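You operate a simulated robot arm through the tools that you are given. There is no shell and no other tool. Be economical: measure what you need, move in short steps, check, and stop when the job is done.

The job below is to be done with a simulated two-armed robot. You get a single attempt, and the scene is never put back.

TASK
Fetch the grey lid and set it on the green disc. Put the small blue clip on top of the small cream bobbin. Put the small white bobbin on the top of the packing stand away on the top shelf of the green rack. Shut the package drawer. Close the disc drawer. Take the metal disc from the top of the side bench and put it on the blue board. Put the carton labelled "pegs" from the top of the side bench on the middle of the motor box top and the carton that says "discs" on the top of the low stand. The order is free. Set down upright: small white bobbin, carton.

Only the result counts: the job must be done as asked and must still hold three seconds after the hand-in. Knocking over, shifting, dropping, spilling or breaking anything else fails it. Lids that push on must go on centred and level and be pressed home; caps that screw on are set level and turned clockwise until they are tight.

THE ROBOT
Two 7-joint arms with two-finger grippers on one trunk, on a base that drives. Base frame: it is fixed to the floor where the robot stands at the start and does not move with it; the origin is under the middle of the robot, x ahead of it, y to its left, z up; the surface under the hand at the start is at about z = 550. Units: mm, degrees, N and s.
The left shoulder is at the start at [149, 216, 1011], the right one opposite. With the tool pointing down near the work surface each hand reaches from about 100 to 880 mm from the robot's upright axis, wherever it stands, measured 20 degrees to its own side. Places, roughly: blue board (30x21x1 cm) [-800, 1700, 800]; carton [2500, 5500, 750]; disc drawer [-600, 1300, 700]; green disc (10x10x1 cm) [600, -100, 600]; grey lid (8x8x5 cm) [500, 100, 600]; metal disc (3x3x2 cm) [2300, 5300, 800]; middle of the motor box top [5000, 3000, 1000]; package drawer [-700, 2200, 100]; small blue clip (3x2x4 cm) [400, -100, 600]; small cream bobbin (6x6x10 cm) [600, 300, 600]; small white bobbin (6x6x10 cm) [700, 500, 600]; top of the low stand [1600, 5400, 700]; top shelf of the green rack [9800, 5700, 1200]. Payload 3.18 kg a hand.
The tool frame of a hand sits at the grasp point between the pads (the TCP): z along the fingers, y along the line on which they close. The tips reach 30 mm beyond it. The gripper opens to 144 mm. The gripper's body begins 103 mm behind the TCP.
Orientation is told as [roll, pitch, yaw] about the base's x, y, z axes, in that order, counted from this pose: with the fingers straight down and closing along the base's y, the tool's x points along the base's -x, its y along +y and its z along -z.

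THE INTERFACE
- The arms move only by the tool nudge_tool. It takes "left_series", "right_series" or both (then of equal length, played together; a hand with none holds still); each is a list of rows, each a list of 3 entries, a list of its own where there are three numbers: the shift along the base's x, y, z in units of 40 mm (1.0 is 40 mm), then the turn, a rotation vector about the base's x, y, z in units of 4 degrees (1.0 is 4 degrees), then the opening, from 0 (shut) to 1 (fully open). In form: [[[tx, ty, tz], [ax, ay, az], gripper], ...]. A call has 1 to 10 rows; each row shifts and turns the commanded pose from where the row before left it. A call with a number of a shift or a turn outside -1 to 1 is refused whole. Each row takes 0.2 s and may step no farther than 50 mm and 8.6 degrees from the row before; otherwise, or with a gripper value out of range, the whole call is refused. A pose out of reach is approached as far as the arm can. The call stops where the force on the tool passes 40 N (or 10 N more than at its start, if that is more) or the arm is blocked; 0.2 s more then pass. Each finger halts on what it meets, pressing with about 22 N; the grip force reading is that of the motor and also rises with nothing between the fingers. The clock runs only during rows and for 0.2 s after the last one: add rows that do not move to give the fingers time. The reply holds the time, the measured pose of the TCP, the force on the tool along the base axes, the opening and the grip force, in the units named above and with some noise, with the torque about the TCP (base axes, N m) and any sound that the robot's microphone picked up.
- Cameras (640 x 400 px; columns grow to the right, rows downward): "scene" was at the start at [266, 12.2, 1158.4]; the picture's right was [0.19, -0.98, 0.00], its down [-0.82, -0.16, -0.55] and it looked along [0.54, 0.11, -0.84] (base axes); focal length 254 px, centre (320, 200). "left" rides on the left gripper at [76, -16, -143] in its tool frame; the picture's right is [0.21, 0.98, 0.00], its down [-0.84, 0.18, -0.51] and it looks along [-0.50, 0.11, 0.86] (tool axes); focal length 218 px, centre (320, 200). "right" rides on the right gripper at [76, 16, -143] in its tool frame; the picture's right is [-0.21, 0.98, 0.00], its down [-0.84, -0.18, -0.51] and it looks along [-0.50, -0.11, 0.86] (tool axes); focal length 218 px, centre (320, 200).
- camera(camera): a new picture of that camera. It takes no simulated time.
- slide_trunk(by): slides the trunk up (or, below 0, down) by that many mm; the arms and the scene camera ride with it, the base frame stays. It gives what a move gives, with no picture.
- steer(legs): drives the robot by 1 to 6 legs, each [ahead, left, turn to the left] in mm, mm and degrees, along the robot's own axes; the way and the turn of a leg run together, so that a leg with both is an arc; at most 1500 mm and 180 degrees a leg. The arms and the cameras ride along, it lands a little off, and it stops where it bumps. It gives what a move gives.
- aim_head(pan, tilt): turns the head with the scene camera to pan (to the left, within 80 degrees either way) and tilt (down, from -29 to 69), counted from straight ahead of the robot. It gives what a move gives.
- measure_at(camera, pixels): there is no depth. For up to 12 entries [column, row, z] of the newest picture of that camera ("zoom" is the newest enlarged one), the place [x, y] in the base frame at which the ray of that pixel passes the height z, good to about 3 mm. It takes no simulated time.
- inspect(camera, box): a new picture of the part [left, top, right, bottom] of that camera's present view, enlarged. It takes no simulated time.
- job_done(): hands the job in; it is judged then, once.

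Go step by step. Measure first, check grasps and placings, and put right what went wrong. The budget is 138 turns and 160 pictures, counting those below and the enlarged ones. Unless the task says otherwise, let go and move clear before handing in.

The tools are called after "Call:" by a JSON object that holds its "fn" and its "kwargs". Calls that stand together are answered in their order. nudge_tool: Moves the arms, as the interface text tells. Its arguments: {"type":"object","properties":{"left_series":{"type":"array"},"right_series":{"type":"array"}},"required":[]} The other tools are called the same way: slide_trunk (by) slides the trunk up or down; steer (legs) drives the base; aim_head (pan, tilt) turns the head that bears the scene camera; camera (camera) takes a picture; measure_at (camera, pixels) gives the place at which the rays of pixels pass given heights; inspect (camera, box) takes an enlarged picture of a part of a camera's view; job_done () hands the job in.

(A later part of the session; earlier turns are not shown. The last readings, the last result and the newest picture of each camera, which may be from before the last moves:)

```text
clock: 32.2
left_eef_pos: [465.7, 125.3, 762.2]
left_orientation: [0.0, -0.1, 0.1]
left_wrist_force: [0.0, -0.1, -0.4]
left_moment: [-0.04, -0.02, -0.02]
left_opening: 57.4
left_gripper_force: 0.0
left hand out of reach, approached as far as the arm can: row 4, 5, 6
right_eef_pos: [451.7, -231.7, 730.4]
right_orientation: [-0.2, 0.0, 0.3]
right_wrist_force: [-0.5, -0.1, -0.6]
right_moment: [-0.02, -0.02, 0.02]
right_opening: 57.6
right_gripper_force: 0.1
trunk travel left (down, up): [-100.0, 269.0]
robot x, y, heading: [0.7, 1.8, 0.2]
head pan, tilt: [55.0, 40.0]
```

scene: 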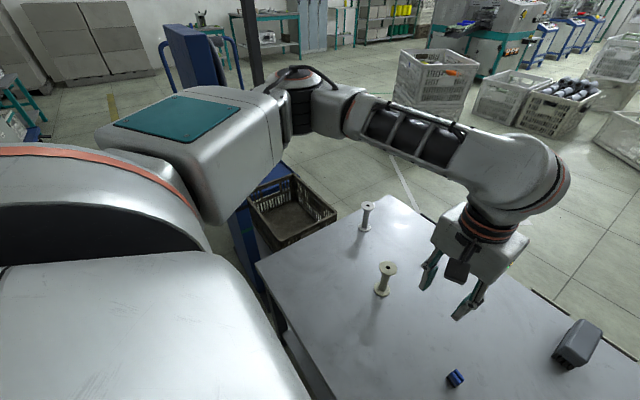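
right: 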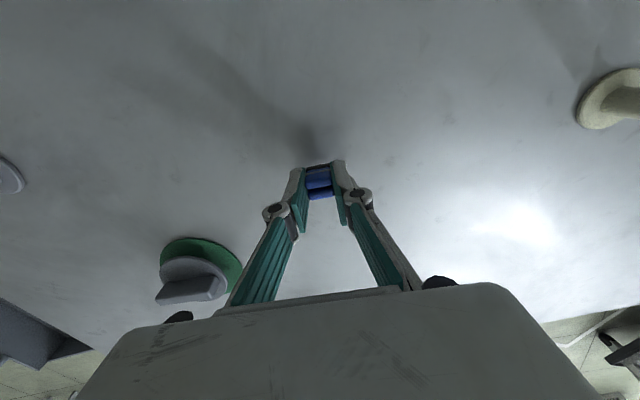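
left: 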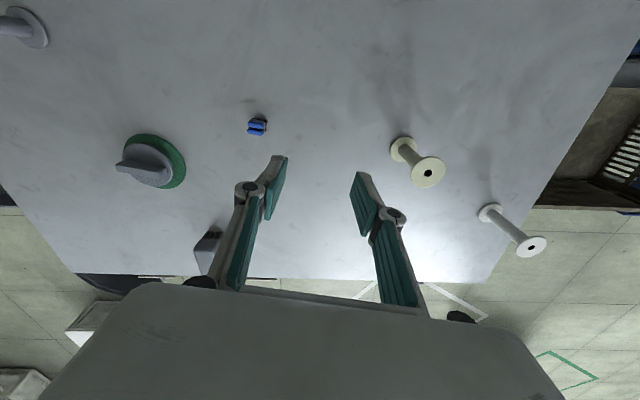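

The limits depend on posture and yaw. I'll test with the empty right hand whether it can reach the cream bobbin when its yaw turns positive (the clip may be turned freely), while the left hand retreats.

Call:
{"fn": "nudge_tool", "kwargs": {"left_series": [[[0, 1, 0.5], [0, 0, 0], 0.4], [[0.2, 1, 0.5], [0, 0, 0], 0.4], [[0.2, 1, 0.5], [0, 0, 0], 0.4], [[0.2, 1, 0.5], [0, 0, 0], 0.6], [[0.2, 1, 0.5], [0, 0, 0], 1], [[0.2, 1, 0], [0, 0, 0], 1], [[0.2, 1, 0], [0, 0, 0], 1], [[0.2, 1, 0], [0, 0, 0], 1], [[0.2, 1, 0], [0, 0, 0], 1], [[0.2, 1, 0], [0, 0, 0], 1]], "right_series": [[[0.3, 0.7, 0.2], [0, 0, 1], 0.4], [[0.3, 0.7, 0.2], [0, 0, 1], 0.4], [[0.3, 0.7, 0.2], [0, 0, 1], 0.4], [[0.3, 0.7, 0.2], [0, 0, 1], 0.4], [[0.3, 0.7, 0.2], [0, 0, 1], 0.4], [[0.3, 0.7, 0.2], [0, 0, 1], 0.4], [[0.3, 0.7, 0], [0, 0, 0], 0.4], [[0.3, 0.7, 0], [0, 0, 0], 0.4], [[0.3, 0.7, 0], [0, 0, 0], 0.4], [[0.3, 0.7, 0], [0, 0, 0], 0.4]]}}

Call:
{"fn": "nudge_tool", "kwargs": {"right_series": [[[0, 0.9, 0], [0, 0, 0], 0.4], [[0, 0.9, 0], [0, 0, 0], 0.4], [[0, 0.9, 0], [0, 0, 0], 0.4], [[0, 0.9, 0], [0, 0, 0], 0.4], [[0, 0.9, 0], [0, 0, 0], 0.4], [[0, 0, 0], [0, 0, 0], 0.4]]}}

```text
clock: 34.4
left_eef_pos: [536.3, 525.6, 861.3]
left_orientation: [0.0, 0.1, 0.1]
left_wrist_force: [-0.7, 0.9, 0.3]
left_moment: [-0.01, -0.02, 0.03]
left_opening: 143.9
left_gripper_force: 0.1
right_eef_pos: [574.3, 48.9, 778.5]
right_orientation: [-0.1, 0.1, 24.3]
right_wrist_force: [-0.1, 0.3, -0.4]
right_moment: [-0.03, -0.05, 0.01]
right_opening: 57.8
right_gripper_force: 0.1
trunk travel left (down, up): [-100.0, 269.0]
robot x, y, heading: [0.0, 1.1, 0.1]
head pan, tilt: [55.0, 40.0]
```

```text
clock: 35.4
left_eef_pos: [536.2, 523.6, 863.2]
left_orientation: [0.0, -0.1, 0.0]
left_wrist_force: [0.7, 0.4, 0.1]
left_moment: [0.04, -0.01, 0.02]
left_opening: 144.1
left_gripper_force: 0.0
right_eef_pos: [662.2, 106.3, 814.4]
right_orientation: [4.1, -1.5, 12.8]
right_wrist_force: [0.5, -0.4, 0.1]
right_moment: [-0.02, -0.03, 0.0]
right_opening: 57.6
right_gripper_force: 0.2
trunk travel left (down, up): [-100.0, 269.0]
robot x, y, heading: [-0.2, 1.1, 0.0]
head pan, tilt: [55.0, 40.0]
stopped in row 4 (right hand): the arm was blocked; the commanded pose is now the measured one
```

The right arm cannot pass y of about 110. Shifting the base about 130 mm to the right would put both the clip and the cream bobbin in easy reach of the left hand. I'll look to the right before driving.

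Call:
{"fn": "nudge_tool", "kwargs": {"right_series": [[[-0.6, -1, 0], [-0.5, 0.2, -0.5], 0.4], [[-0.8, -1, 0], [-0.5, 0.2, -0.5], 0.4], [[-0.8, -1, 0], [0, 0, -1], 0.4], [[-0.8, -1, 0], [0, 0, -1], 0.4], [[-0.8, -1, 0], [0, 0, 0], 0.4], [[-0.8, -0.5, 0], [0, 0, 0], 0.4]]}}

Call:
{"fn": "aim_head", "kwargs": {"pan": -60, "tilt": 40}}

Call:
{"fn": "camera", "kwargs": {"camera": "scene"}}

```text
refused: row 2 steps farther than a row can; nothing moved
```

```text
clock: 37.3
left_eef_pos: [536.6, 524.4, 862.5]
left_orientation: [0.1, -0.1, 0.0]
left_wrist_force: [-0.1, -0.2, 0.8]
left_moment: [-0.02, -0.02, -0.02]
left_opening: 143.9
left_gripper_force: 0.1
right_eef_pos: [661.8, 104.5, 814.2]
right_orientation: [4.0, -1.5, 12.8]
right_wrist_force: [0.0, -0.8, 1.0]
right_moment: [0.0, -0.03, -0.01]
right_opening: 57.4
right_gripper_force: 0.0
trunk travel left (down, up): [-100.0, 269.0]
robot x, y, heading: [-1.5, -3.7, 0.1]
head pan, tilt: [-60.0, 40.0]
```

```text
126 pictures are left
```

scene: 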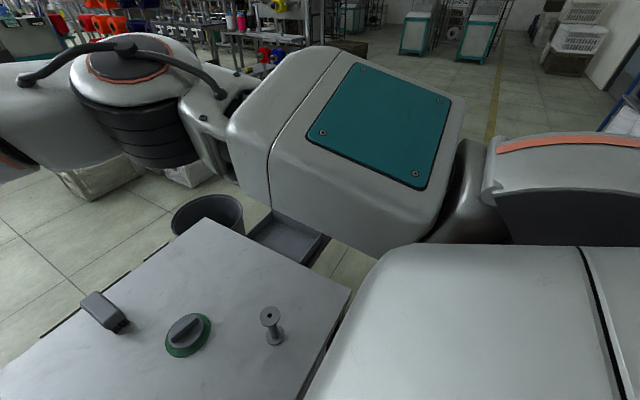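

The right side is open floor. I'll bring the right hand home, then shift the base right 130 mm.

Call:
{"fn": "nudge_tool", "kwargs": {"right_series": [[[-0.6, -0.9, 0], [-0.5, 0.2, -0.8], 0.4], [[-0.6, -0.9, 0], [-0.5, 0.2, -0.8], 0.4], [[-0.7, -0.9, 0], [0, 0, -0.8], 0.4], [[-0.7, -0.9, 0], [0, 0, -0.8], 0.4], [[-0.7, -0.9, 0], [0, 0, 0], 0.4], [[-0.8, -0.9, 0], [0, 0, 0], 0.4], [[0, 0, 0], [0, 0, 0], 0.4]]}}

Call:
{"fn": "steer", "kwargs": {"legs": [[0, -130, 0]]}}

Call:
{"fn": "aim_head", "kwargs": {"pan": 10, "tilt": 57}}

Call:
{"fn": "camera", "kwargs": {"camera": "scene"}}

```text
clock: 38.9
left_eef_pos: [536.1, 524.2, 861.1]
left_orientation: [0.0, 0.0, 0.0]
left_wrist_force: [-0.1, 0.5, -0.3]
left_moment: [0.01, -0.01, 0.02]
left_opening: 144.0
left_gripper_force: 0.0
right_eef_pos: [495.7, -108.4, 812.0]
right_orientation: [0.0, 0.7, 0.5]
right_wrist_force: [0.3, -0.3, 0.4]
right_moment: [0.0, 0.03, 0.01]
right_opening: 57.7
right_gripper_force: 0.1
trunk travel left (down, up): [-100.0, 269.0]
robot x, y, heading: [-3.0, 0.3, -0.1]
head pan, tilt: [-60.0, 40.0]
```

```text
clock: 40.7
left_eef_pos: [536.4, 393.5, 861.0]
left_orientation: [-0.1, 0.0, 0.0]
left_wrist_force: [-0.1, 0.8, 0.1]
left_moment: [0.02, -0.01, -0.01]
left_opening: 143.8
left_gripper_force: 0.0
right_eef_pos: [496.9, -239.1, 811.8]
right_orientation: [0.3, 0.8, 0.3]
right_wrist_force: [0.3, -0.3, -0.3]
right_moment: [-0.01, -0.01, 0.0]
right_opening: 57.5
right_gripper_force: 0.1
trunk travel left (down, up): [-100.0, 269.0]
robot x, y, heading: [-3.8, -129.0, 0.1]
head pan, tilt: [-60.0, 40.0]
```

```text
clock: 42.1
left_eef_pos: [536.4, 393.1, 862.2]
left_orientation: [0.0, -0.1, 0.0]
left_wrist_force: [0.0, -0.2, 0.4]
left_moment: [-0.01, -0.02, -0.01]
left_opening: 143.6
left_gripper_force: 0.0
right_eef_pos: [496.1, -238.4, 812.1]
right_orientation: [0.3, 0.7, 0.5]
right_wrist_force: [-0.9, 0.0, -0.3]
right_moment: [-0.02, -0.01, 0.01]
right_opening: 57.4
right_gripper_force: 0.1
trunk travel left (down, up): [-100.0, 269.0]
robot x, y, heading: [0.6, -131.2, -0.3]
head pan, tilt: [10.0, 57.0]
```

```text
125 pictures are left
```

scene: 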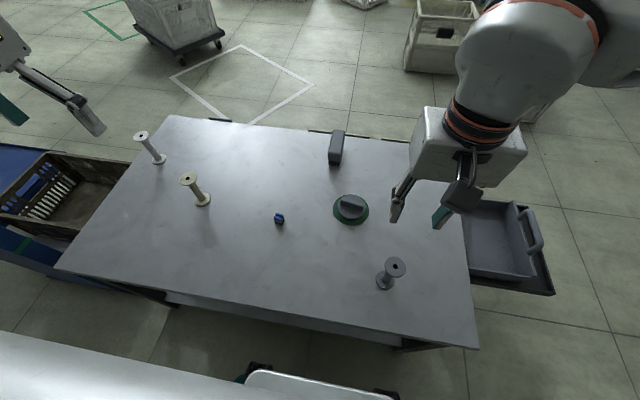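

Everything is stable at the new position. I'll bring the left hand over the clip at [569,44].

Call:
{"fn": "nudge_tool", "kwargs": {"left_series": [[[0.08, -0.87, -0.1], [0, 0, -1], 0.9], [[0.08, -0.87, -0.1], [0, 0, -1], 0.7], [[0.08, -0.87, -0.1], [0, 0, -0.5], 0.5], [[0.08, -0.87, -0.2], [0, 0, 0], 0.4], [[0.08, -0.87, -0.4], [0, 0, 0], 0.4], [[0.08, -0.87, -0.6], [0, 0, 0], 0.4], [[0.08, -0.87, -0.6], [0, 0, 0], 0.4], [[0.08, -0.87, -0.6], [0, 0, 0], 0.4], [[0.08, -0.87, -0.6], [0, 0, 0], 0.4], [[0.1, -0.9, -0.6], [0, 0, 0], 0.4]]}}

Call:
{"fn": "camera", "kwargs": {"camera": "left"}}

```text
clock: 44.4
left_eef_pos: [570.3, 44.0, 706.1]
left_orientation: [0.0, 0.0, -9.9]
left_wrist_force: [1.7, -0.2, 0.7]
left_moment: [0.0, 0.03, 0.0]
left_opening: 57.6
left_gripper_force: 0.1
right_eef_pos: [497.1, -238.8, 810.7]
right_orientation: [0.2, 0.8, 0.4]
right_wrist_force: [0.9, -0.5, 0.3]
right_moment: [-0.04, 0.05, -0.01]
right_opening: 57.6
right_gripper_force: 0.0
trunk travel left (down, up): [-100.0, 269.0]
robot x, y, heading: [0.1, -127.6, -0.1]
head pan, tilt: [10.0, 57.0]
```

```text
124 pictures are left
```

left: 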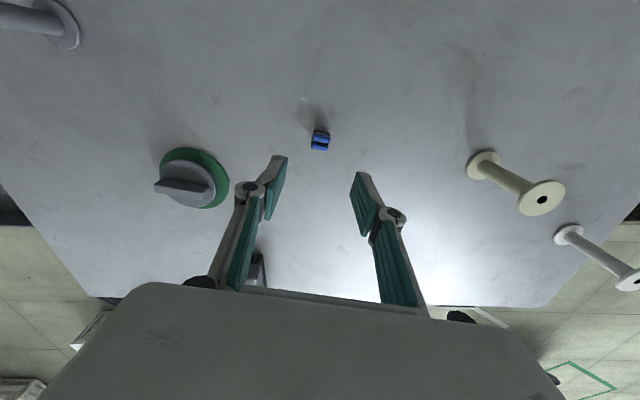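

The clip is at (320,141), straight ahead between the fingers. I'll verify the location, then descend and grip.

Call:
{"fn": "measure_at", "kwargs": {"camera": "left", "pixels": [[320, 141, 580], [320, 141, 570], [541, 199, 650], [486, 166, 555]]}}

Call:
{"fn": "nudge_tool", "kwargs": {"left_series": [[[0, 0, -1], [0, 0, 0], 0.4], [[0, 0, -1], [0, 0, 0], 0.4], [[0, 0, -0.8], [0, 0, 0], 0.4], [[0, 0, -0.15], [0, 0, 0], 0.4], [[0, 0, 0], [0, 0, 0], 0.3]]}}

Call:
{"fn": "inspect", "kwargs": {"camera": "left", "box": [240, 110, 400, 230]}}

```text
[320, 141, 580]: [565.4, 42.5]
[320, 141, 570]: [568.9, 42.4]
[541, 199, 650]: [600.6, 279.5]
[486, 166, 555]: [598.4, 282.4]
```

```text
clock: 45.5
left_eef_pos: [569.8, 44.5, 589.0]
left_orientation: [0.0, -0.1, -9.9]
left_wrist_force: [0.6, -1.4, 1.2]
left_moment: [0.0, 0.02, -0.02]
left_opening: 43.3
left_gripper_force: 0.1
right_eef_pos: [496.4, -238.4, 811.8]
right_orientation: [0.2, 0.7, 0.4]
right_wrist_force: [-0.4, 0.2, 0.9]
right_moment: [0.0, -0.01, 0.01]
right_opening: 57.5
right_gripper_force: 0.2
trunk travel left (down, up): [-100.0, 269.0]
robot x, y, heading: [0.4, -128.2, -0.3]
head pan, tilt: [10.0, 57.0]
```

```text
3.33 times, centred on (320, 170) of left
```

zoom: 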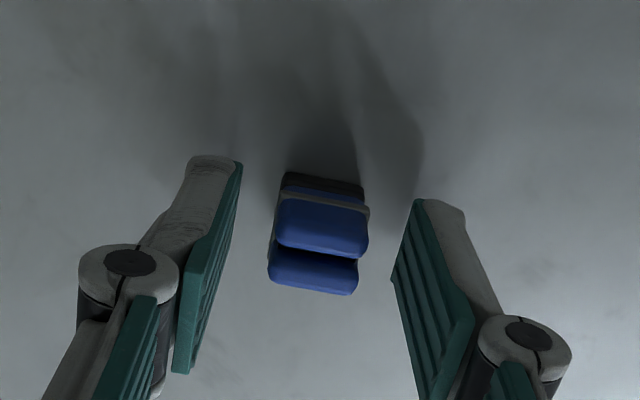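

The clip sits squarely between the pads. I'll close, lift, and carry it over the cream bobbin.

Call:
{"fn": "nudge_tool", "kwargs": {"left_series": [[[0, 0, 0], [0, 0, 0], 0.2], [[0, 0, 0], [0, 0, 0], 0.1], [[0, 0, 0], [0, 0, 0], 0.05], [[0, 0, 0], [0, 0, 0], 0.05], [[0, 0, 0.5], [0, 0, 0], 0.05], [[0, 0, 1], [0, 0, 0], 0.05], [[0, 0, 1], [0, 0, 0], 0.05], [[0, 0, 1], [0, 0, 0], 0.05], [[0, 0.5, 0.1], [0, 0, 0], 0.05], [[0, 0.8, 0], [0, 0, 0], 0.05]]}}

Call:
{"fn": "nudge_tool", "kwargs": {"left_series": [[[0.15, 0.9, 0], [0, 0, 0], 0.05], [[0.15, 0.9, 0], [0, 0, 0], 0.05], [[0.15, 0.9, 0], [0, 0, 0], 0.05], [[0.15, 0.9, 0], [0, 0, 0], 0.05], [[0.13, 0.95, 0], [0, 0, 0], 0.05], [[0, 0, 0], [0, 0, 0], 0.05]]}}

Call:
{"fn": "camera", "kwargs": {"camera": "left"}}

Call:
{"fn": "inspect", "kwargs": {"camera": "scene", "box": [140, 130, 260, 230]}}

```text
clock: 47.8
left_eef_pos: [569.3, 96.8, 733.0]
left_orientation: [0.0, -0.2, -10.0]
left_wrist_force: [-0.5, 0.1, -0.1]
left_moment: [-0.02, -0.01, 0.01]
left_opening: 20.4
left_gripper_force: 22.0
right_eef_pos: [496.4, -239.2, 812.4]
right_orientation: [0.2, 0.6, 0.4]
right_wrist_force: [-0.4, -0.6, 0.1]
right_moment: [-0.01, -0.02, 0.0]
right_opening: 57.5
right_gripper_force: 0.1
trunk travel left (down, up): [-100.0, 269.0]
robot x, y, heading: [-0.9, -129.1, -0.1]
head pan, tilt: [10.0, 57.0]
```

```text
clock: 49.1
left_eef_pos: [598.4, 279.0, 732.2]
left_orientation: [0.0, -0.1, -9.9]
left_wrist_force: [-0.2, -0.1, -0.4]
left_moment: [0.01, 0.01, -0.03]
left_opening: 20.5
left_gripper_force: 21.7
right_eef_pos: [496.0, -239.3, 812.2]
right_orientation: [0.2, 0.8, 0.3]
right_wrist_force: [0.0, 0.0, 0.2]
right_moment: [-0.01, -0.01, 0.02]
right_opening: 57.6
right_gripper_force: 0.0
trunk travel left (down, up): [-100.0, 269.0]
robot x, y, heading: [1.3, -131.8, 0.0]
head pan, tilt: [10.0, 57.0]
```

```text
122 pictures are left
```

left: 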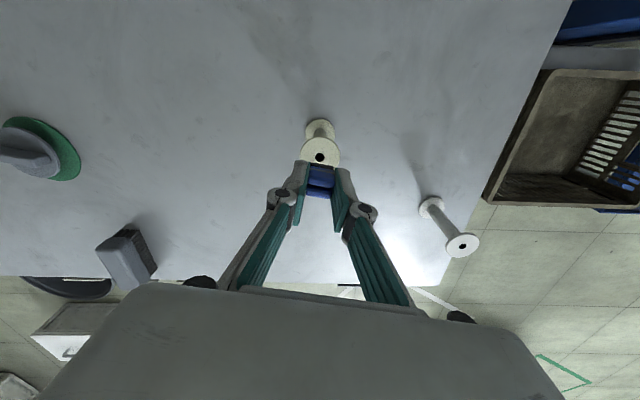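

```text
4.00 times, centred on (200, 180) of scene
```

zoom: 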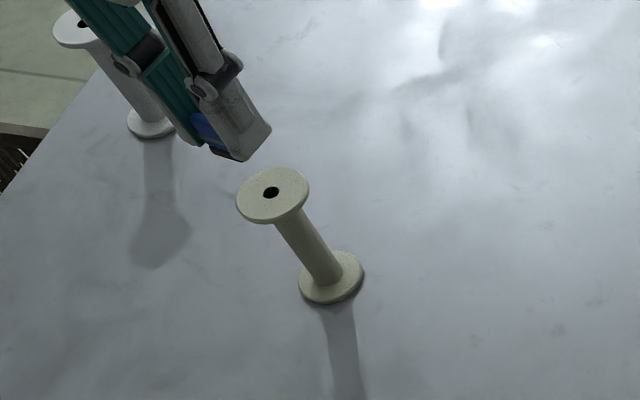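

The bobbin hole shows at (319,158) in the left view. I'll check its location.

Call:
{"fn": "measure_at", "kwargs": {"camera": "left", "pixels": [[319, 158, 648], [319, 158, 652]]}}

Call:
{"fn": "measure_at", "kwargs": {"camera": "zoom", "pixels": [[271, 193, 648], [271, 193, 652]]}}

Call:
{"fn": "nudge_tool", "kwargs": {"left_series": [[[0.02, 0, -0.4], [0, 0, 0], 0.05], [[0, 0, -0.3], [0, 0, 0], 0.05], [[0, 0, 0], [0, 0, 0], 0.05]]}}

Call:
{"fn": "inspect", "kwargs": {"camera": "left", "box": [240, 110, 400, 230]}}

Call:
{"fn": "inspect", "kwargs": {"camera": "scene", "box": [160, 150, 240, 210]}}

```text
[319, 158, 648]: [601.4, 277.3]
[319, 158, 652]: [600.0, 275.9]
```

```text
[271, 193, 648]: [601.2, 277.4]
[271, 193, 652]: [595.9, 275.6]
```

```text
clock: 50.0
left_eef_pos: [598.7, 279.7, 703.3]
left_orientation: [0.0, -0.1, -10.0]
left_wrist_force: [-0.3, 0.0, 0.7]
left_moment: [-0.01, -0.02, -0.03]
left_opening: 20.6
left_gripper_force: 22.0
right_eef_pos: [496.3, -239.0, 812.6]
right_orientation: [0.3, 0.7, 0.3]
right_wrist_force: [-0.9, 0.0, 0.0]
right_moment: [0.0, 0.01, 0.0]
right_opening: 57.7
right_gripper_force: 0.0
trunk travel left (down, up): [-100.0, 269.0]
robot x, y, heading: [-0.9, -132.2, -0.4]
head pan, tilt: [10.0, 57.0]
```

```text
3.33 times, centred on (320, 170) of left
```

zoom: 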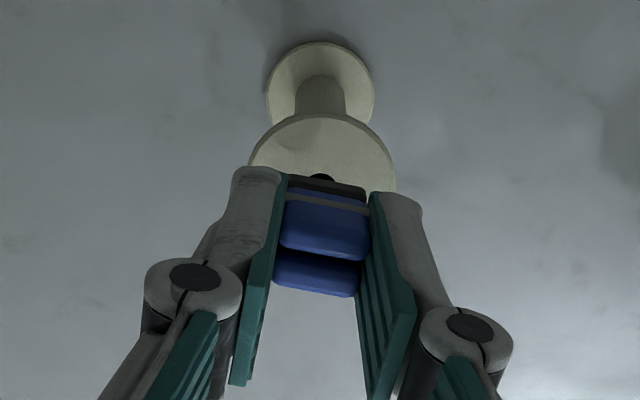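

```text
6.67 times, centred on (200, 180) of scene
```

zoom: 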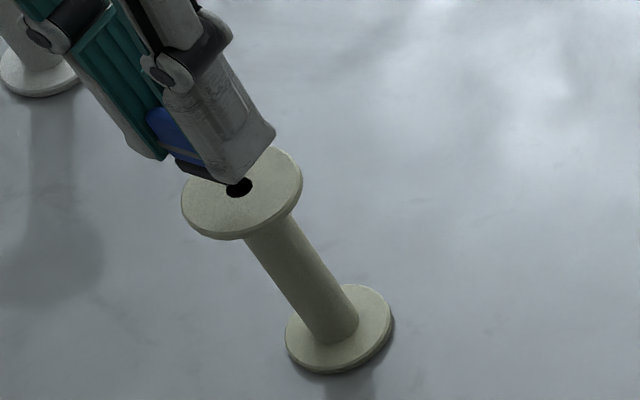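

The clip is centred over the hole, with about 14 mm of gap. I'll lower finely.

Call:
{"fn": "nudge_tool", "kwargs": {"left_series": [[[0.02, -0.04, -0.2], [0, 0, 0], 0.05], [[0, 0, -0.08], [0, 0, 0], 0.05], [[0, 0, -0.03], [0, 0, 0], 0.05], [[0, 0, 0], [0, 0, 0], 0.05]]}}

```text
clock: 51.0
left_eef_pos: [600.0, 276.4, 691.6]
left_orientation: [0.0, 0.0, -10.0]
left_wrist_force: [-0.1, -0.8, -0.2]
left_moment: [-0.01, 0.03, 0.0]
left_opening: 20.7
left_gripper_force: 21.9
right_eef_pos: [494.7, -239.2, 811.2]
right_orientation: [0.2, 0.7, 0.4]
right_wrist_force: [0.3, -0.6, -0.1]
right_moment: [-0.03, 0.03, -0.01]
right_opening: 57.5
right_gripper_force: 0.0
trunk travel left (down, up): [-100.0, 269.0]
robot x, y, heading: [0.3, -131.1, -0.1]
head pan, tilt: [10.0, 57.0]
```

Call:
{"fn": "nudge_tool", "kwargs": {"left_series": [[[0, 0, -0.03], [0, 0, 0], 0.05], [[0, 0, -0.03], [0, 0, 0], 0.05], [[0, 0, 0], [0, 0, 0], 0.05]]}}

Call:
{"fn": "inspect", "kwargs": {"camera": "scene", "box": [160, 150, 240, 210]}}

```text
clock: 51.8
left_eef_pos: [600.7, 276.5, 689.5]
left_orientation: [0.1, -0.2, -10.0]
left_wrist_force: [-0.2, -0.7, 0.3]
left_moment: [0.01, 0.0, -0.01]
left_opening: 20.5
left_gripper_force: 22.2
right_eef_pos: [495.6, -238.4, 812.8]
right_orientation: [0.2, 0.7, 0.5]
right_wrist_force: [-0.2, -0.8, -0.1]
right_moment: [-0.03, -0.05, -0.01]
right_opening: 57.3
right_gripper_force: 0.0
trunk travel left (down, up): [-100.0, 269.0]
robot x, y, heading: [-2.5, -130.0, 0.0]
head pan, tilt: [10.0, 57.0]
```

```text
6.67 times, centred on (200, 180) of scene
```

zoom: 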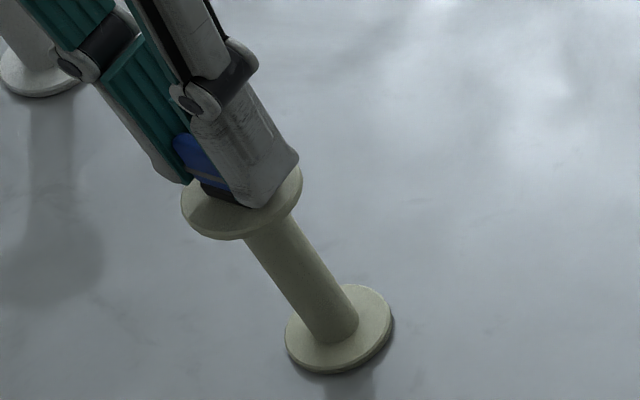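

Almost touching, with no force yet. I'll continue in 1 mm steps.

Call:
{"fn": "nudge_tool", "kwargs": {"left_series": [[[0, 0, -0.03], [0, 0, 0], 0.05], [[0, 0, 0], [0, 0, 0], 0.05]]}}

Call:
{"fn": "nudge_tool", "kwargs": {"left_series": [[[0, 0, -0.03], [0, 0, 0], 0.05], [[0, 0, 0], [0, 0, 0], 0.05]]}}

```text
clock: 52.4
left_eef_pos: [600.0, 277.0, 689.0]
left_orientation: [0.1, -0.1, -9.9]
left_wrist_force: [-0.3, -1.6, 1.3]
left_moment: [-0.01, 0.04, 0.03]
left_opening: 20.5
left_gripper_force: 22.2
right_eef_pos: [494.7, -238.7, 812.1]
right_orientation: [0.2, 0.8, 0.4]
right_wrist_force: [-0.1, -0.3, 0.1]
right_moment: [0.01, 0.03, -0.03]
right_opening: 57.5
right_gripper_force: 0.1
trunk travel left (down, up): [-100.0, 269.0]
robot x, y, heading: [-3.0, -130.3, -0.1]
head pan, tilt: [10.0, 57.0]
```

```text
clock: 53.0
left_eef_pos: [600.5, 276.7, 687.8]
left_orientation: [0.1, -0.2, -9.9]
left_wrist_force: [-1.5, 0.6, 7.2]
left_moment: [0.05, 0.01, -0.02]
left_opening: 20.7
left_gripper_force: 22.4
right_eef_pos: [495.3, -238.9, 812.5]
right_orientation: [0.2, 0.7, 0.4]
right_wrist_force: [0.0, 1.1, 0.1]
right_moment: [-0.05, 0.02, 0.01]
right_opening: 57.6
right_gripper_force: 0.1
trunk travel left (down, up): [-100.0, 269.0]
robot x, y, heading: [0.8, -130.0, -0.2]
head pan, tilt: [10.0, 57.0]
```

Contact shows as 7 N. I'll release in small steps, rise straight up and check.

Call:
{"fn": "nudge_tool", "kwargs": {"left_series": [[[0, 0, 0.01], [0, 0, 0], 0.1], [[0, 0, 0], [0, 0, 0], 0.18], [[0, 0, 0], [0, 0, 0], 0.3], [[0, 0, 0], [0, 0, 0], 0.4], [[0, 0, 0.8], [0, 0, 0], 0.4], [[0, 0, 1], [0, 0, 0], 0.4], [[0, 0, 1], [0, 0, 0], 0.4], [[0, 0, 1], [0, 0, 1], 0.6], [[0.3, 0.5, 0.5], [0, 0, 1], 0.8], [[0, 1, 0], [0, 0, 0.5], 1]]}}

Call:
{"fn": "inspect", "kwargs": {"camera": "scene", "box": [130, 120, 250, 220]}}

Call:
{"fn": "camera", "kwargs": {"camera": "left"}}

```text
clock: 55.1
left_eef_pos: [614.6, 337.7, 859.0]
left_orientation: [0.0, 0.0, 0.2]
left_wrist_force: [0.2, 0.2, 0.5]
left_moment: [-0.04, 0.01, -0.01]
left_opening: 144.0
left_gripper_force: 0.1
right_eef_pos: [496.4, -237.5, 812.5]
right_orientation: [0.1, 0.7, 0.4]
right_wrist_force: [0.5, 0.7, 0.4]
right_moment: [-0.01, 0.01, 0.01]
right_opening: 57.6
right_gripper_force: 0.0
trunk travel left (down, up): [-100.0, 269.0]
robot x, y, heading: [1.9, -128.3, 0.0]
head pan, tilt: [10.0, 57.0]
```

```text
4.00 times, centred on (190, 170) of scene
```

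zoom: 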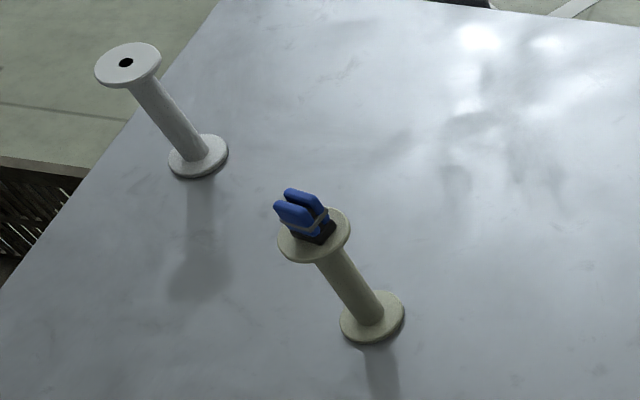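

```text
116 pictures are left
```

left: 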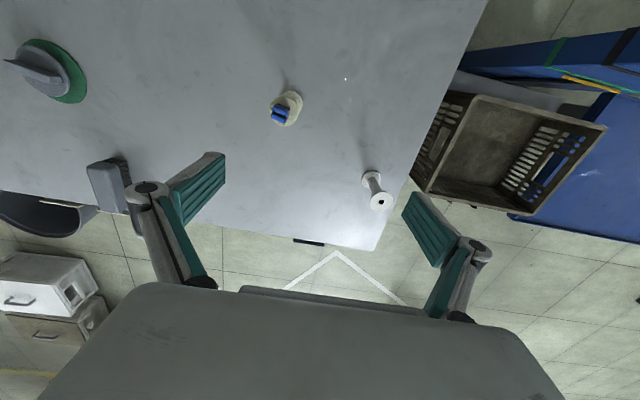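

The clip stands on the cream bobbin. The robot goes back left 130 mm for the white bobbin, and I'll test with the trunk fully raised whether the left hand, pointing down, can reach shelf height (z about 1320).

Call:
{"fn": "steer", "kwargs": {"legs": [[0, 130, 0]]}}

Call:
{"fn": "slide_trunk", "kwargs": {"by": 269}}

Call:
{"fn": "nudge_tool", "kwargs": {"left_series": [[[0, 0, 1], [0, 0, 0], 1], [[0, 0, 1], [0, 0, 0], 1], [[0, 0, 1], [0, 0, 0], 1], [[0, 0, 1], [0, 0, 0], 1], [[0, 0, 1], [0, 0, 0], 1], [[0, 0, 0], [0, 0, 0], 1]]}}

Call:
{"fn": "aim_head", "kwargs": {"pan": 30, "tilt": 5}}

Call:
{"fn": "inspect", "kwargs": {"camera": "scene", "box": [280, 150, 400, 225]}}

```text
clock: 56.9
left_eef_pos: [613.2, 467.6, 858.9]
left_orientation: [0.0, -0.1, 0.0]
left_wrist_force: [0.4, 0.7, 0.3]
left_moment: [-0.03, 0.03, 0.0]
left_opening: 143.9
left_gripper_force: 0.1
right_eef_pos: [495.7, -109.7, 812.4]
right_orientation: [0.1, 0.7, 0.4]
right_wrist_force: [-0.3, 0.5, 0.1]
right_moment: [-0.03, -0.03, -0.01]
right_opening: 57.4
right_gripper_force: 0.0
trunk travel left (down, up): [-100.0, 269.0]
robot x, y, heading: [-2.2, -0.9, -0.1]
head pan, tilt: [10.0, 57.0]
```

```text
clock: 59.7
left_eef_pos: [614.5, 466.5, 1128.1]
left_orientation: [0.0, -0.1, 0.0]
left_wrist_force: [0.3, 0.0, 0.3]
left_moment: [-0.02, 0.0, 0.01]
left_opening: 143.9
left_gripper_force: 0.1
right_eef_pos: [495.6, -108.9, 1080.1]
right_orientation: [0.3, 0.7, 0.4]
right_wrist_force: [-0.7, -0.8, -0.1]
right_moment: [0.0, -0.02, 0.01]
right_opening: 57.9
right_gripper_force: 0.0
trunk travel left (down, up): [-369.0, 0.0]
robot x, y, heading: [-1.2, -0.3, 0.0]
head pan, tilt: [10.0, 57.0]
```

```text
clock: 61.1
left_eef_pos: [613.9, 467.3, 1329.4]
left_orientation: [0.0, -0.1, 0.1]
left_wrist_force: [0.0, 1.0, 0.0]
left_moment: [0.0, -0.03, -0.01]
left_opening: 144.2
left_gripper_force: 0.1
right_eef_pos: [496.1, -108.2, 1080.5]
right_orientation: [0.2, 0.6, 0.4]
right_wrist_force: [0.5, 0.1, 0.5]
right_moment: [0.02, 0.01, -0.01]
right_opening: 57.7
right_gripper_force: 0.1
trunk travel left (down, up): [-369.0, 0.0]
robot x, y, heading: [1.6, 0.7, 0.1]
head pan, tilt: [10.0, 57.0]
```

```text
clock: 62.3
left_eef_pos: [615.2, 466.9, 1329.0]
left_orientation: [0.0, -0.1, 0.0]
left_wrist_force: [0.2, 0.6, 0.2]
left_moment: [-0.02, 0.01, 0.05]
left_opening: 143.8
left_gripper_force: 0.2
right_eef_pos: [495.7, -107.4, 1080.7]
right_orientation: [0.3, 0.7, 0.4]
right_wrist_force: [-0.6, -0.3, -1.2]
right_moment: [0.0, 0.01, -0.03]
right_opening: 57.4
right_gripper_force: 0.0
trunk travel left (down, up): [-369.0, 0.0]
robot x, y, heading: [-1.5, -0.2, -0.0]
head pan, tilt: [30.0, 5.0]
```

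```text
5.33 times, centred on (340, 188) of scene
```

zoom: 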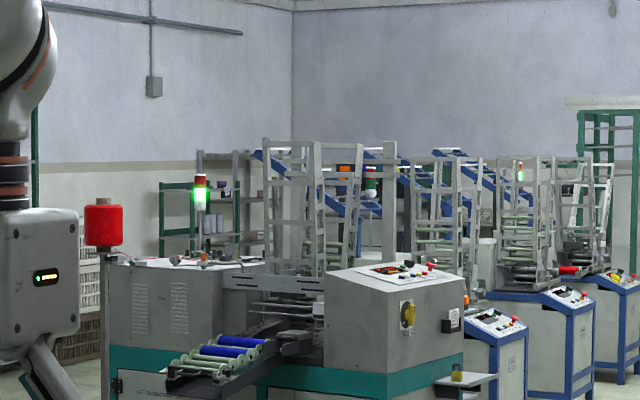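

The left hand reaches z 1329 pointing down, so a top-flange grip will work for the shelf. I'll lower the trunk again and bring the left hand over the white bobbin.

Call:
{"fn": "slide_trunk", "kwargs": {"by": -269}}

Call:
{"fn": "nudge_tool", "kwargs": {"left_series": [[[0.65, 0.06, -0.8], [0, 0, 0], 1], [[0.65, 0.06, -0.8], [0, 0, 0], 1], [[0.65, 0.06, -0.8], [0, 0, 0], 1], [[0.65, 0.06, -0.8], [0, 0, 0], 1], [[0, 0, -1], [0, 0, 0], 1], [[0, 0, -1], [0, 0, 0], 1], [[0, 0, -1], [0, 0, 0], 1], [[0, 0, -1], [0, 0, 0], 1], [[0, 0, 0], [0, 0, 0], 1]]}}

Call:
{"fn": "camera", "kwargs": {"camera": "left"}}

```text
clock: 65.0
left_eef_pos: [663.3, 466.6, 793.7]
left_orientation: [0.1, 26.9, -0.1]
left_wrist_force: [0.3, 0.4, 0.0]
left_moment: [0.02, -0.03, -0.03]
left_opening: 144.1
left_gripper_force: 0.2
right_eef_pos: [495.7, -110.5, 814.3]
right_orientation: [0.2, 0.6, 0.4]
right_wrist_force: [-0.6, 0.4, 0.8]
right_moment: [0.0, -0.06, 0.0]
right_opening: 57.6
right_gripper_force: 0.1
trunk travel left (down, up): [-100.0, 269.0]
robot x, y, heading: [-3.3, -1.7, -0.2]
head pan, tilt: [30.0, 5.0]
```

```text
clock: 66.8
left_eef_pos: [644.5, 472.7, 567.3]
left_orientation: [0.0, 25.0, 0.4]
left_wrist_force: [-3.5, -2.2, 36.6]
left_moment: [0.23, -3.19, -0.15]
left_opening: 144.1
left_gripper_force: 0.1
left hand out of reach, approached as far as the arm can: row 2, 3, 4, 5, 6, 7, 8
right_eef_pos: [495.7, -110.7, 814.9]
right_orientation: [0.2, 0.4, 0.4]
right_wrist_force: [1.4, 0.2, -0.8]
right_moment: [-0.01, 0.1, -0.03]
right_opening: 57.9
right_gripper_force: 0.1
trunk travel left (down, up): [-100.0, 269.0]
robot x, y, heading: [0.6, 1.2, 0.1]
head pan, tilt: [30.0, 5.0]
stopped in row 9 (left hand): the force on the tool passed its limit at 47 N (the readings are from after the stop); the commanded pose is now the measured one
```

```text
114 pictures are left
```

left: 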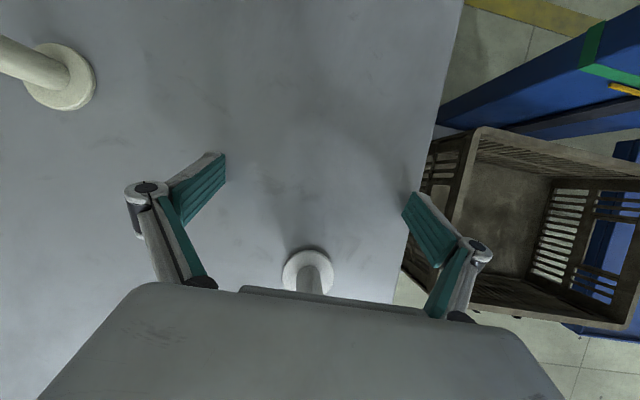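

The trunk slide left the left hand tilted 25° and the descent pressed on the table, but the white bobbin at (308,275) still stands. I'll lift straight up, gently.

Call:
{"fn": "nudge_tool", "kwargs": {"left_series": [[[0, 0, 0.5], [0, 0, 0], 1], [[-0.1, 0, 1], [0, 0, 0], 1], [[-0.1, 0, 1], [0, 0, 0], 1], [[-0.2, 0, 1], [0, 0, 0], 1], [[-0.2, 0, 1], [0, 0, 0], 1], [[0, 0, 0], [0, 0, 0], 1]]}}

Call:
{"fn": "aim_head", "kwargs": {"pan": 25, "tilt": 50}}

Call:
{"fn": "camera", "kwargs": {"camera": "scene"}}

```text
clock: 68.2
left_eef_pos: [616.2, 473.3, 736.3]
left_orientation: [0.0, 26.0, 0.3]
left_wrist_force: [0.4, -0.2, 0.3]
left_moment: [0.01, 0.04, -0.03]
left_opening: 143.9
left_gripper_force: 0.0
right_eef_pos: [497.1, -108.1, 811.3]
right_orientation: [0.2, 0.8, 0.2]
right_wrist_force: [-0.1, -0.5, -0.2]
right_moment: [0.03, 0.02, 0.0]
right_opening: 57.6
right_gripper_force: 0.1
trunk travel left (down, up): [-100.0, 269.0]
robot x, y, heading: [2.3, -0.8, -0.2]
head pan, tilt: [30.0, 5.0]
```

```text
clock: 69.4
left_eef_pos: [615.7, 473.2, 737.5]
left_orientation: [0.1, 25.9, 0.2]
left_wrist_force: [-0.3, -0.2, -0.2]
left_moment: [0.01, -0.03, -0.01]
left_opening: 144.1
left_gripper_force: 0.0
right_eef_pos: [496.5, -109.6, 813.5]
right_orientation: [0.2, 0.6, 0.3]
right_wrist_force: [0.5, 0.5, -0.4]
right_moment: [0.01, 0.05, 0.04]
right_opening: 57.6
right_gripper_force: 0.1
trunk travel left (down, up): [-100.0, 269.0]
robot x, y, heading: [-0.7, -1.8, -0.1]
head pan, tilt: [25.0, 50.0]
```

```text
113 pictures are left
```

scene: 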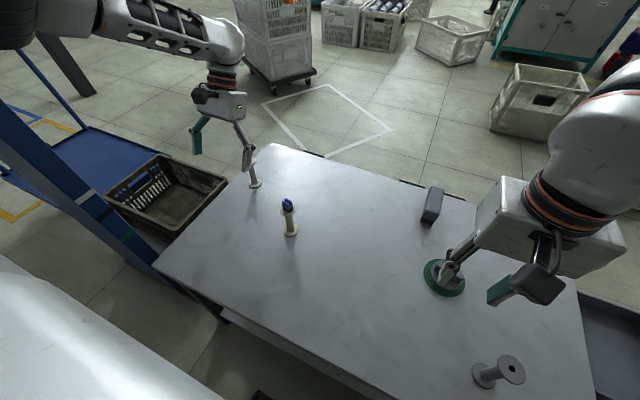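

Nothing was knocked over. I'll straighten the left hand by rotating -26° about y while raising it a little.

Call:
{"fn": "nudge_tool", "kwargs": {"left_series": [[[0, 0, 0.3], [0, -1, 0], 1], [[0, 0, 0.3], [0, -1, 0], 1], [[0, 0, 0.3], [0, -1, 0], 1], [[0, 0, 0.3], [0, -1, 0], 1], [[0, 0, 0.3], [0, -1, 0], 1], [[0, 0, 0.3], [0, -1, 0], 1], [[0, 0, 0], [0, -0.5, 0], 1], [[0, 0, 0], [0, 0, 0], 1]]}}

Call:
{"fn": "camera", "kwargs": {"camera": "left"}}

Call:
{"fn": "aim_head", "kwargs": {"pan": 60, "tilt": 25}}

Call:
{"fn": "camera", "kwargs": {"camera": "scene"}}

```text
clock: 71.2
left_eef_pos: [615.5, 471.7, 808.5]
left_orientation: [-0.1, -0.2, 0.3]
left_wrist_force: [0.8, -0.1, 0.2]
left_moment: [0.0, 0.02, 0.0]
left_opening: 144.1
left_gripper_force: 0.1
right_eef_pos: [496.2, -109.5, 812.2]
right_orientation: [0.2, 0.7, 0.3]
right_wrist_force: [0.6, -0.1, -0.8]
right_moment: [0.01, 0.02, -0.01]
right_opening: 57.5
right_gripper_force: 0.0
trunk travel left (down, up): [-100.0, 269.0]
robot x, y, heading: [-2.0, -2.9, -0.1]
head pan, tilt: [25.0, 50.0]
```

```text
112 pictures are left
```

left: 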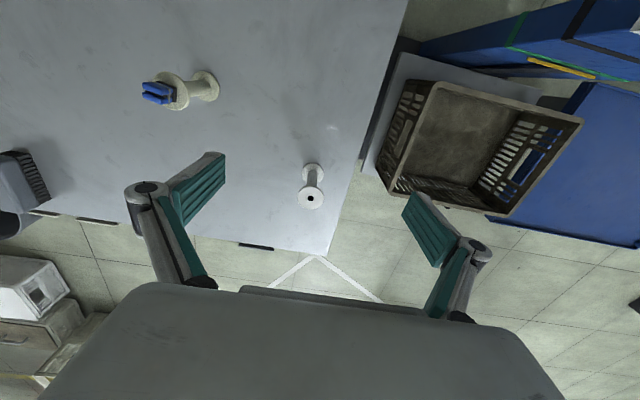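

```text
clock: 72.2
left_eef_pos: [615.4, 474.0, 808.6]
left_orientation: [-0.1, -0.1, 0.2]
left_wrist_force: [0.1, -0.9, -0.6]
left_moment: [-0.02, 0.01, 0.0]
left_opening: 143.9
left_gripper_force: 0.1
right_eef_pos: [495.9, -108.5, 812.1]
right_orientation: [0.2, 0.7, 0.3]
right_wrist_force: [0.4, -0.5, -0.2]
right_moment: [0.01, 0.01, -0.01]
right_opening: 57.6
right_gripper_force: 0.0
trunk travel left (down, up): [-100.0, 269.0]
robot x, y, heading: [-1.2, -3.5, -0.4]
head pan, tilt: [60.0, 25.0]
```

```text
111 pictures are left
```

scene: 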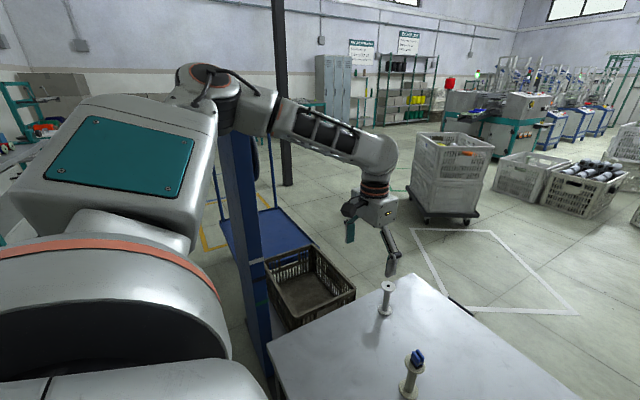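

The left elbow sits right above the blue panel, so it must have touched while lowering; I won't lower the trunk here again. Now I'll measure the white bobbin (top hole at (312,198)).

Call:
{"fn": "measure_at", "kwargs": {"camera": "left", "pixels": [[311, 198, 648], [311, 198, 652], [314, 170, 555], [298, 198, 648], [325, 198, 648]]}}

Call:
{"fn": "nudge_tool", "kwargs": {"left_series": [[[0.8, 0, 0], [0, 0, 0], 1], [[0.8, 0, 0], [0, 0, 0], 1], [[0.8, 0.05, 0], [0, 0, 0], 1], [[0.1, 0.05, -0.5], [0, 0, 0], 0.8], [[0, 0, -1], [0, 0, 0], 0.6], [[0, 0, 0], [0, 0, 0], 0.6]]}}

Call:
{"fn": "camera", "kwargs": {"camera": "left"}}

```text
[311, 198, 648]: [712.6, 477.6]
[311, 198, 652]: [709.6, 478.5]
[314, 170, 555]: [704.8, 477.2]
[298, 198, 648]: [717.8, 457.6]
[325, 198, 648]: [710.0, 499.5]
```

```text
clock: 73.6
left_eef_pos: [716.5, 477.9, 750.3]
left_orientation: [-0.1, -0.1, 0.2]
left_wrist_force: [0.1, 0.7, 0.3]
left_moment: [0.02, -0.01, 0.02]
left_opening: 86.6
left_gripper_force: 0.1
right_eef_pos: [495.9, -108.4, 812.5]
right_orientation: [0.2, 0.6, 0.3]
right_wrist_force: [0.7, -0.1, -0.4]
right_moment: [0.02, 0.0, 0.04]
right_opening: 57.5
right_gripper_force: 0.0
trunk travel left (down, up): [-100.0, 269.0]
robot x, y, heading: [-4.6, -2.2, -0.0]
head pan, tilt: [60.0, 25.0]
```

```text
110 pictures are left
```

left: 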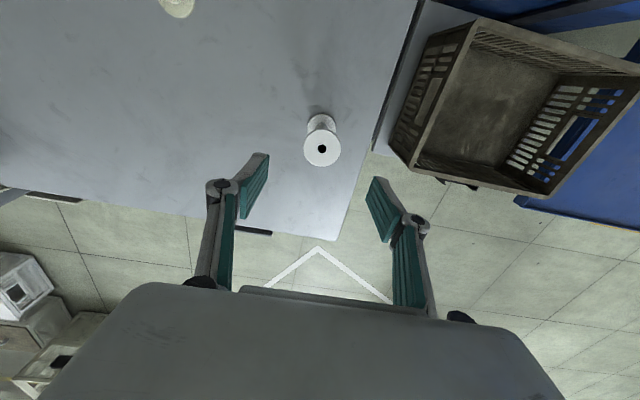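

Call:
{"fn": "measure_at", "kwargs": {"camera": "left", "pixels": [[322, 149, 648], [322, 149, 652], [304, 150, 650], [341, 150, 650]]}}

```text
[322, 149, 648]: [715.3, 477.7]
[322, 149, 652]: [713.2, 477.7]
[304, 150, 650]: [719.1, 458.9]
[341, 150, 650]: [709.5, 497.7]
```

The centre is [714,478] and the hand is aligned. I'll go down with the TCP at the top flange and close gently.

Call:
{"fn": "nudge_tool", "kwargs": {"left_series": [[[-0.05, 0, -1], [0, 0, 0], 0.6], [[0, 0, -1], [0, 0, 0], 0.6], [[0, 0, -0.65], [0, 0, 0], 0.6], [[0, 0, 0], [0, 0, 0], 0.6], [[0, 0, 0], [0, 0, 0], 0.45], [[0, 0, 0], [0, 0, 0], 0.32], [[0, 0, 0], [0, 0, 0], 0.2], [[0, 0, 0], [0, 0, 0], 0.2], [[0, 0, 0], [0, 0, 0], 0.2]]}}

Call:
{"fn": "camera", "kwargs": {"camera": "left"}}

```text
clock: 75.6
left_eef_pos: [713.7, 477.2, 644.9]
left_orientation: [0.0, 0.0, 0.2]
left_wrist_force: [0.0, 0.7, -0.1]
left_moment: [-0.02, -0.01, -0.02]
left_opening: 41.1
left_gripper_force: 22.0
right_eef_pos: [496.8, -108.7, 813.1]
right_orientation: [0.1, 0.8, 0.2]
right_wrist_force: [-0.2, -0.2, 0.3]
right_moment: [-0.02, 0.03, 0.03]
right_opening: 57.5
right_gripper_force: 0.1
trunk travel left (down, up): [-100.0, 269.0]
robot x, y, heading: [-3.6, -3.3, -0.0]
head pan, tilt: [60.0, 25.0]
```

```text
109 pictures are left
```

left: 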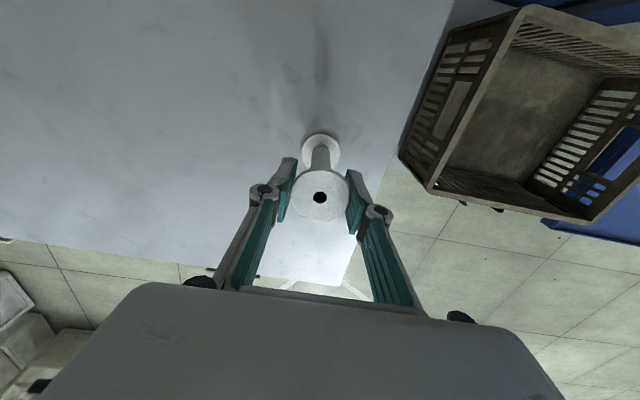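

The flange is gripped (opening 41, 22 N). I'll lift straight up and check that it hangs upright.

Call:
{"fn": "nudge_tool", "kwargs": {"left_series": [[[0, 0, 0.5], [0, 0, 0], 0.2], [[0, 0, 1], [0, 0, 0], 0.2], [[0, 0, 1], [0, 0, 0], 0.2], [[0, 0, 1], [0, 0, 0], 0.2], [[0, 0, 1], [0, 0, 0], 0.2], [[0, 0, 1], [0, 0, 0], 0.2], [[-0.7, -0.3, 0.3], [0, 0, 0], 0.2], [[-0.8, -0.3, 0], [0, 0, 0], 0.2], [[-0.8, -0.3, 0], [0, 0, 0], 0.2], [[-0.8, -0.3, 0], [0, 0, 0], 0.2]]}}

Call:
{"fn": "camera", "kwargs": {"camera": "left"}}

Call:
{"fn": "camera", "kwargs": {"camera": "scene"}}

```text
clock: 77.8
left_eef_pos: [589.4, 429.3, 876.5]
left_orientation: [-0.2, -0.2, 0.1]
left_wrist_force: [-0.7, -0.3, 0.0]
left_moment: [0.0, -0.03, 0.0]
left_opening: 41.2
left_gripper_force: 22.4
right_eef_pos: [494.8, -109.1, 812.7]
right_orientation: [0.2, 0.6, 0.3]
right_wrist_force: [-0.5, -0.3, 0.3]
right_moment: [0.01, -0.03, 0.0]
right_opening: 57.5
right_gripper_force: 0.1
trunk travel left (down, up): [-100.0, 269.0]
robot x, y, heading: [0.9, -0.4, -0.2]
head pan, tilt: [60.0, 25.0]
```

```text
108 pictures are left
```

left: 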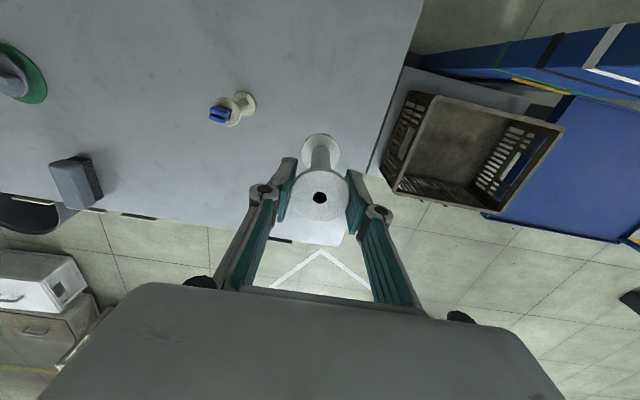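

```text
107 pictures are left
```

scene: 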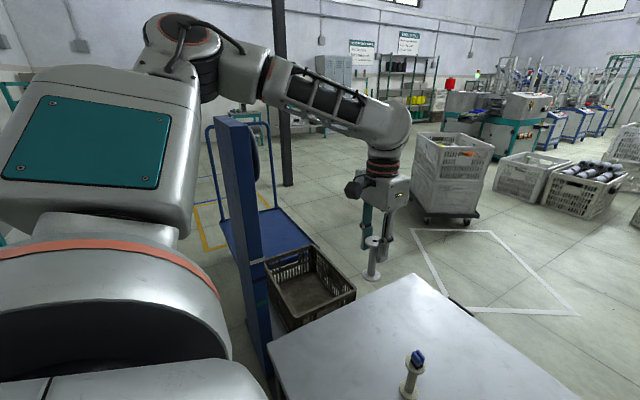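

The bobbin is held upright. Before backing out, I'll look as far behind as the head allows on both sides.

Call:
{"fn": "aim_head", "kwargs": {"pan": 80, "tilt": 15}}

Call:
{"fn": "camera", "kwargs": {"camera": "scene"}}

Call:
{"fn": "aim_head", "kwargs": {"pan": -80, "tilt": 15}}

Call:
{"fn": "camera", "kwargs": {"camera": "scene"}}

```text
clock: 78.6
left_eef_pos: [590.4, 429.4, 875.5]
left_orientation: [-0.1, -0.2, 0.3]
left_wrist_force: [0.6, 0.6, 0.0]
left_moment: [0.0, 0.04, -0.01]
left_opening: 41.5
left_gripper_force: 22.3
right_eef_pos: [496.6, -108.5, 812.5]
right_orientation: [0.2, 0.7, 0.2]
right_wrist_force: [0.2, -0.4, -0.7]
right_moment: [0.02, 0.04, 0.01]
right_opening: 57.6
right_gripper_force: 0.0
trunk travel left (down, up): [-100.0, 269.0]
robot x, y, heading: [-0.2, 0.8, -0.0]
head pan, tilt: [80.0, 15.0]
```

```text
106 pictures are left
```

scene: 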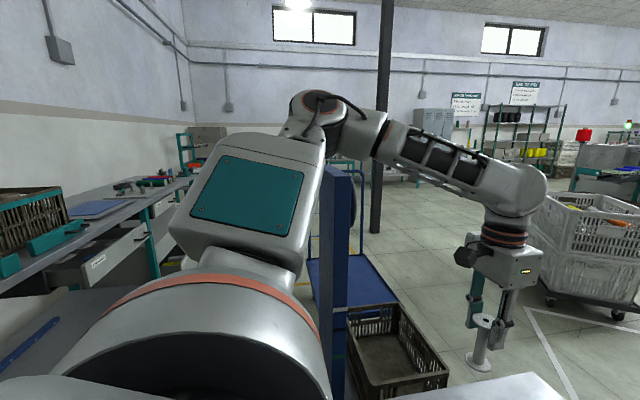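

```text
clock: 81.1
left_eef_pos: [590.5, 429.9, 873.6]
left_orientation: [-0.1, 0.0, 0.2]
left_wrist_force: [0.3, -1.2, -0.7]
left_moment: [-0.02, 0.02, 0.0]
left_opening: 41.4
left_gripper_force: 22.1
right_eef_pos: [496.0, -110.1, 813.0]
right_orientation: [0.2, 0.7, 0.3]
right_wrist_force: [0.1, 0.1, -0.9]
right_moment: [0.0, -0.03, 0.01]
right_opening: 57.3
right_gripper_force: 0.1
trunk travel left (down, up): [-100.0, 269.0]
robot x, y, heading: [-0.2, -1.0, 0.0]
head pan, tilt: [-80.0, 15.0]
```

```text
105 pictures are left
```

scene: 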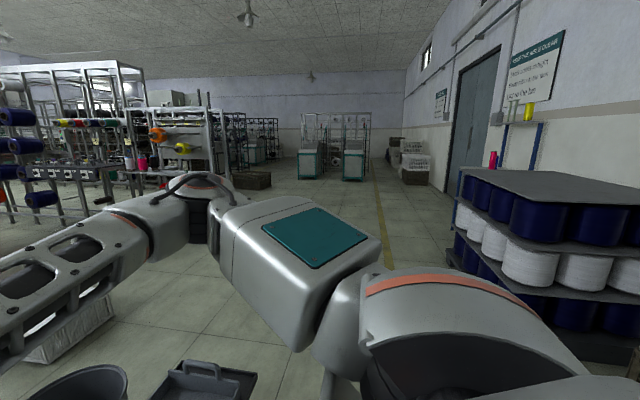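

Behind-left is a long bench with the open drawers, and behind-right a spool pallet. I need distances, so I'll look left again with more tilt and measure the bench edge.

Call:
{"fn": "measure_at", "kwargs": {"camera": "scene", "pixels": [[640, 375, 0], [455, 255, 0], [390, 265, 0], [460, 180, 700]]}}

Call:
{"fn": "aim_head", "kwargs": {"pan": 80, "tilt": 30}}

Call:
{"fn": "camera", "kwargs": {"camera": "scene"}}

```text
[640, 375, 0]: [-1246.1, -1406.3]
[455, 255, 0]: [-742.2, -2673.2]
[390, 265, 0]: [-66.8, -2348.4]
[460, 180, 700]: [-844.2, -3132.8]
```

```text
clock: 83.5
left_eef_pos: [589.5, 430.3, 875.1]
left_orientation: [-0.1, -0.1, 0.2]
left_wrist_force: [0.1, -0.3, -1.8]
left_moment: [0.05, 0.0, 0.03]
left_opening: 41.2
left_gripper_force: 21.6
right_eef_pos: [496.0, -108.8, 811.7]
right_orientation: [0.2, 0.8, 0.3]
right_wrist_force: [-0.2, 1.0, -0.4]
right_moment: [0.02, 0.02, 0.01]
right_opening: 57.7
right_gripper_force: 0.0
trunk travel left (down, up): [-100.0, 269.0]
robot x, y, heading: [-0.9, -0.8, 0.1]
head pan, tilt: [80.0, 30.0]
```

```text
104 pictures are left
```

scene: 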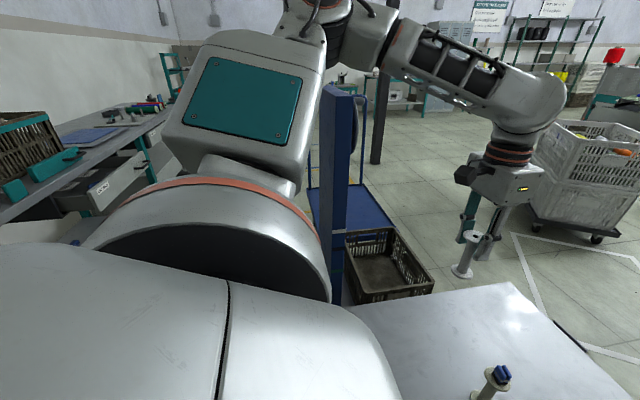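

Call:
{"fn": "measure_at", "kwargs": {"camera": "scene", "pixels": [[5, 220, 790], [100, 155, 790], [160, 118, 790], [100, 195, 700], [148, 165, 700], [312, 200, 150], [335, 300, 200], [335, 300, 0], [335, 90, 1000], [352, 95, 1000], [352, 290, 300], [345, 225, 550]]}}

```text
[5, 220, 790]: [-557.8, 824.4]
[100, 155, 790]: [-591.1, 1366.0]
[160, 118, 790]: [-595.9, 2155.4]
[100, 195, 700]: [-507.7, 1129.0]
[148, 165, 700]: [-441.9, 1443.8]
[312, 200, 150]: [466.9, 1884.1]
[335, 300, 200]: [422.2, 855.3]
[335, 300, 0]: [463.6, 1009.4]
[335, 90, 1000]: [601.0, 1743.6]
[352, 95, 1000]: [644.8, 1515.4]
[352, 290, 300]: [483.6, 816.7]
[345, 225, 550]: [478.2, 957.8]
```

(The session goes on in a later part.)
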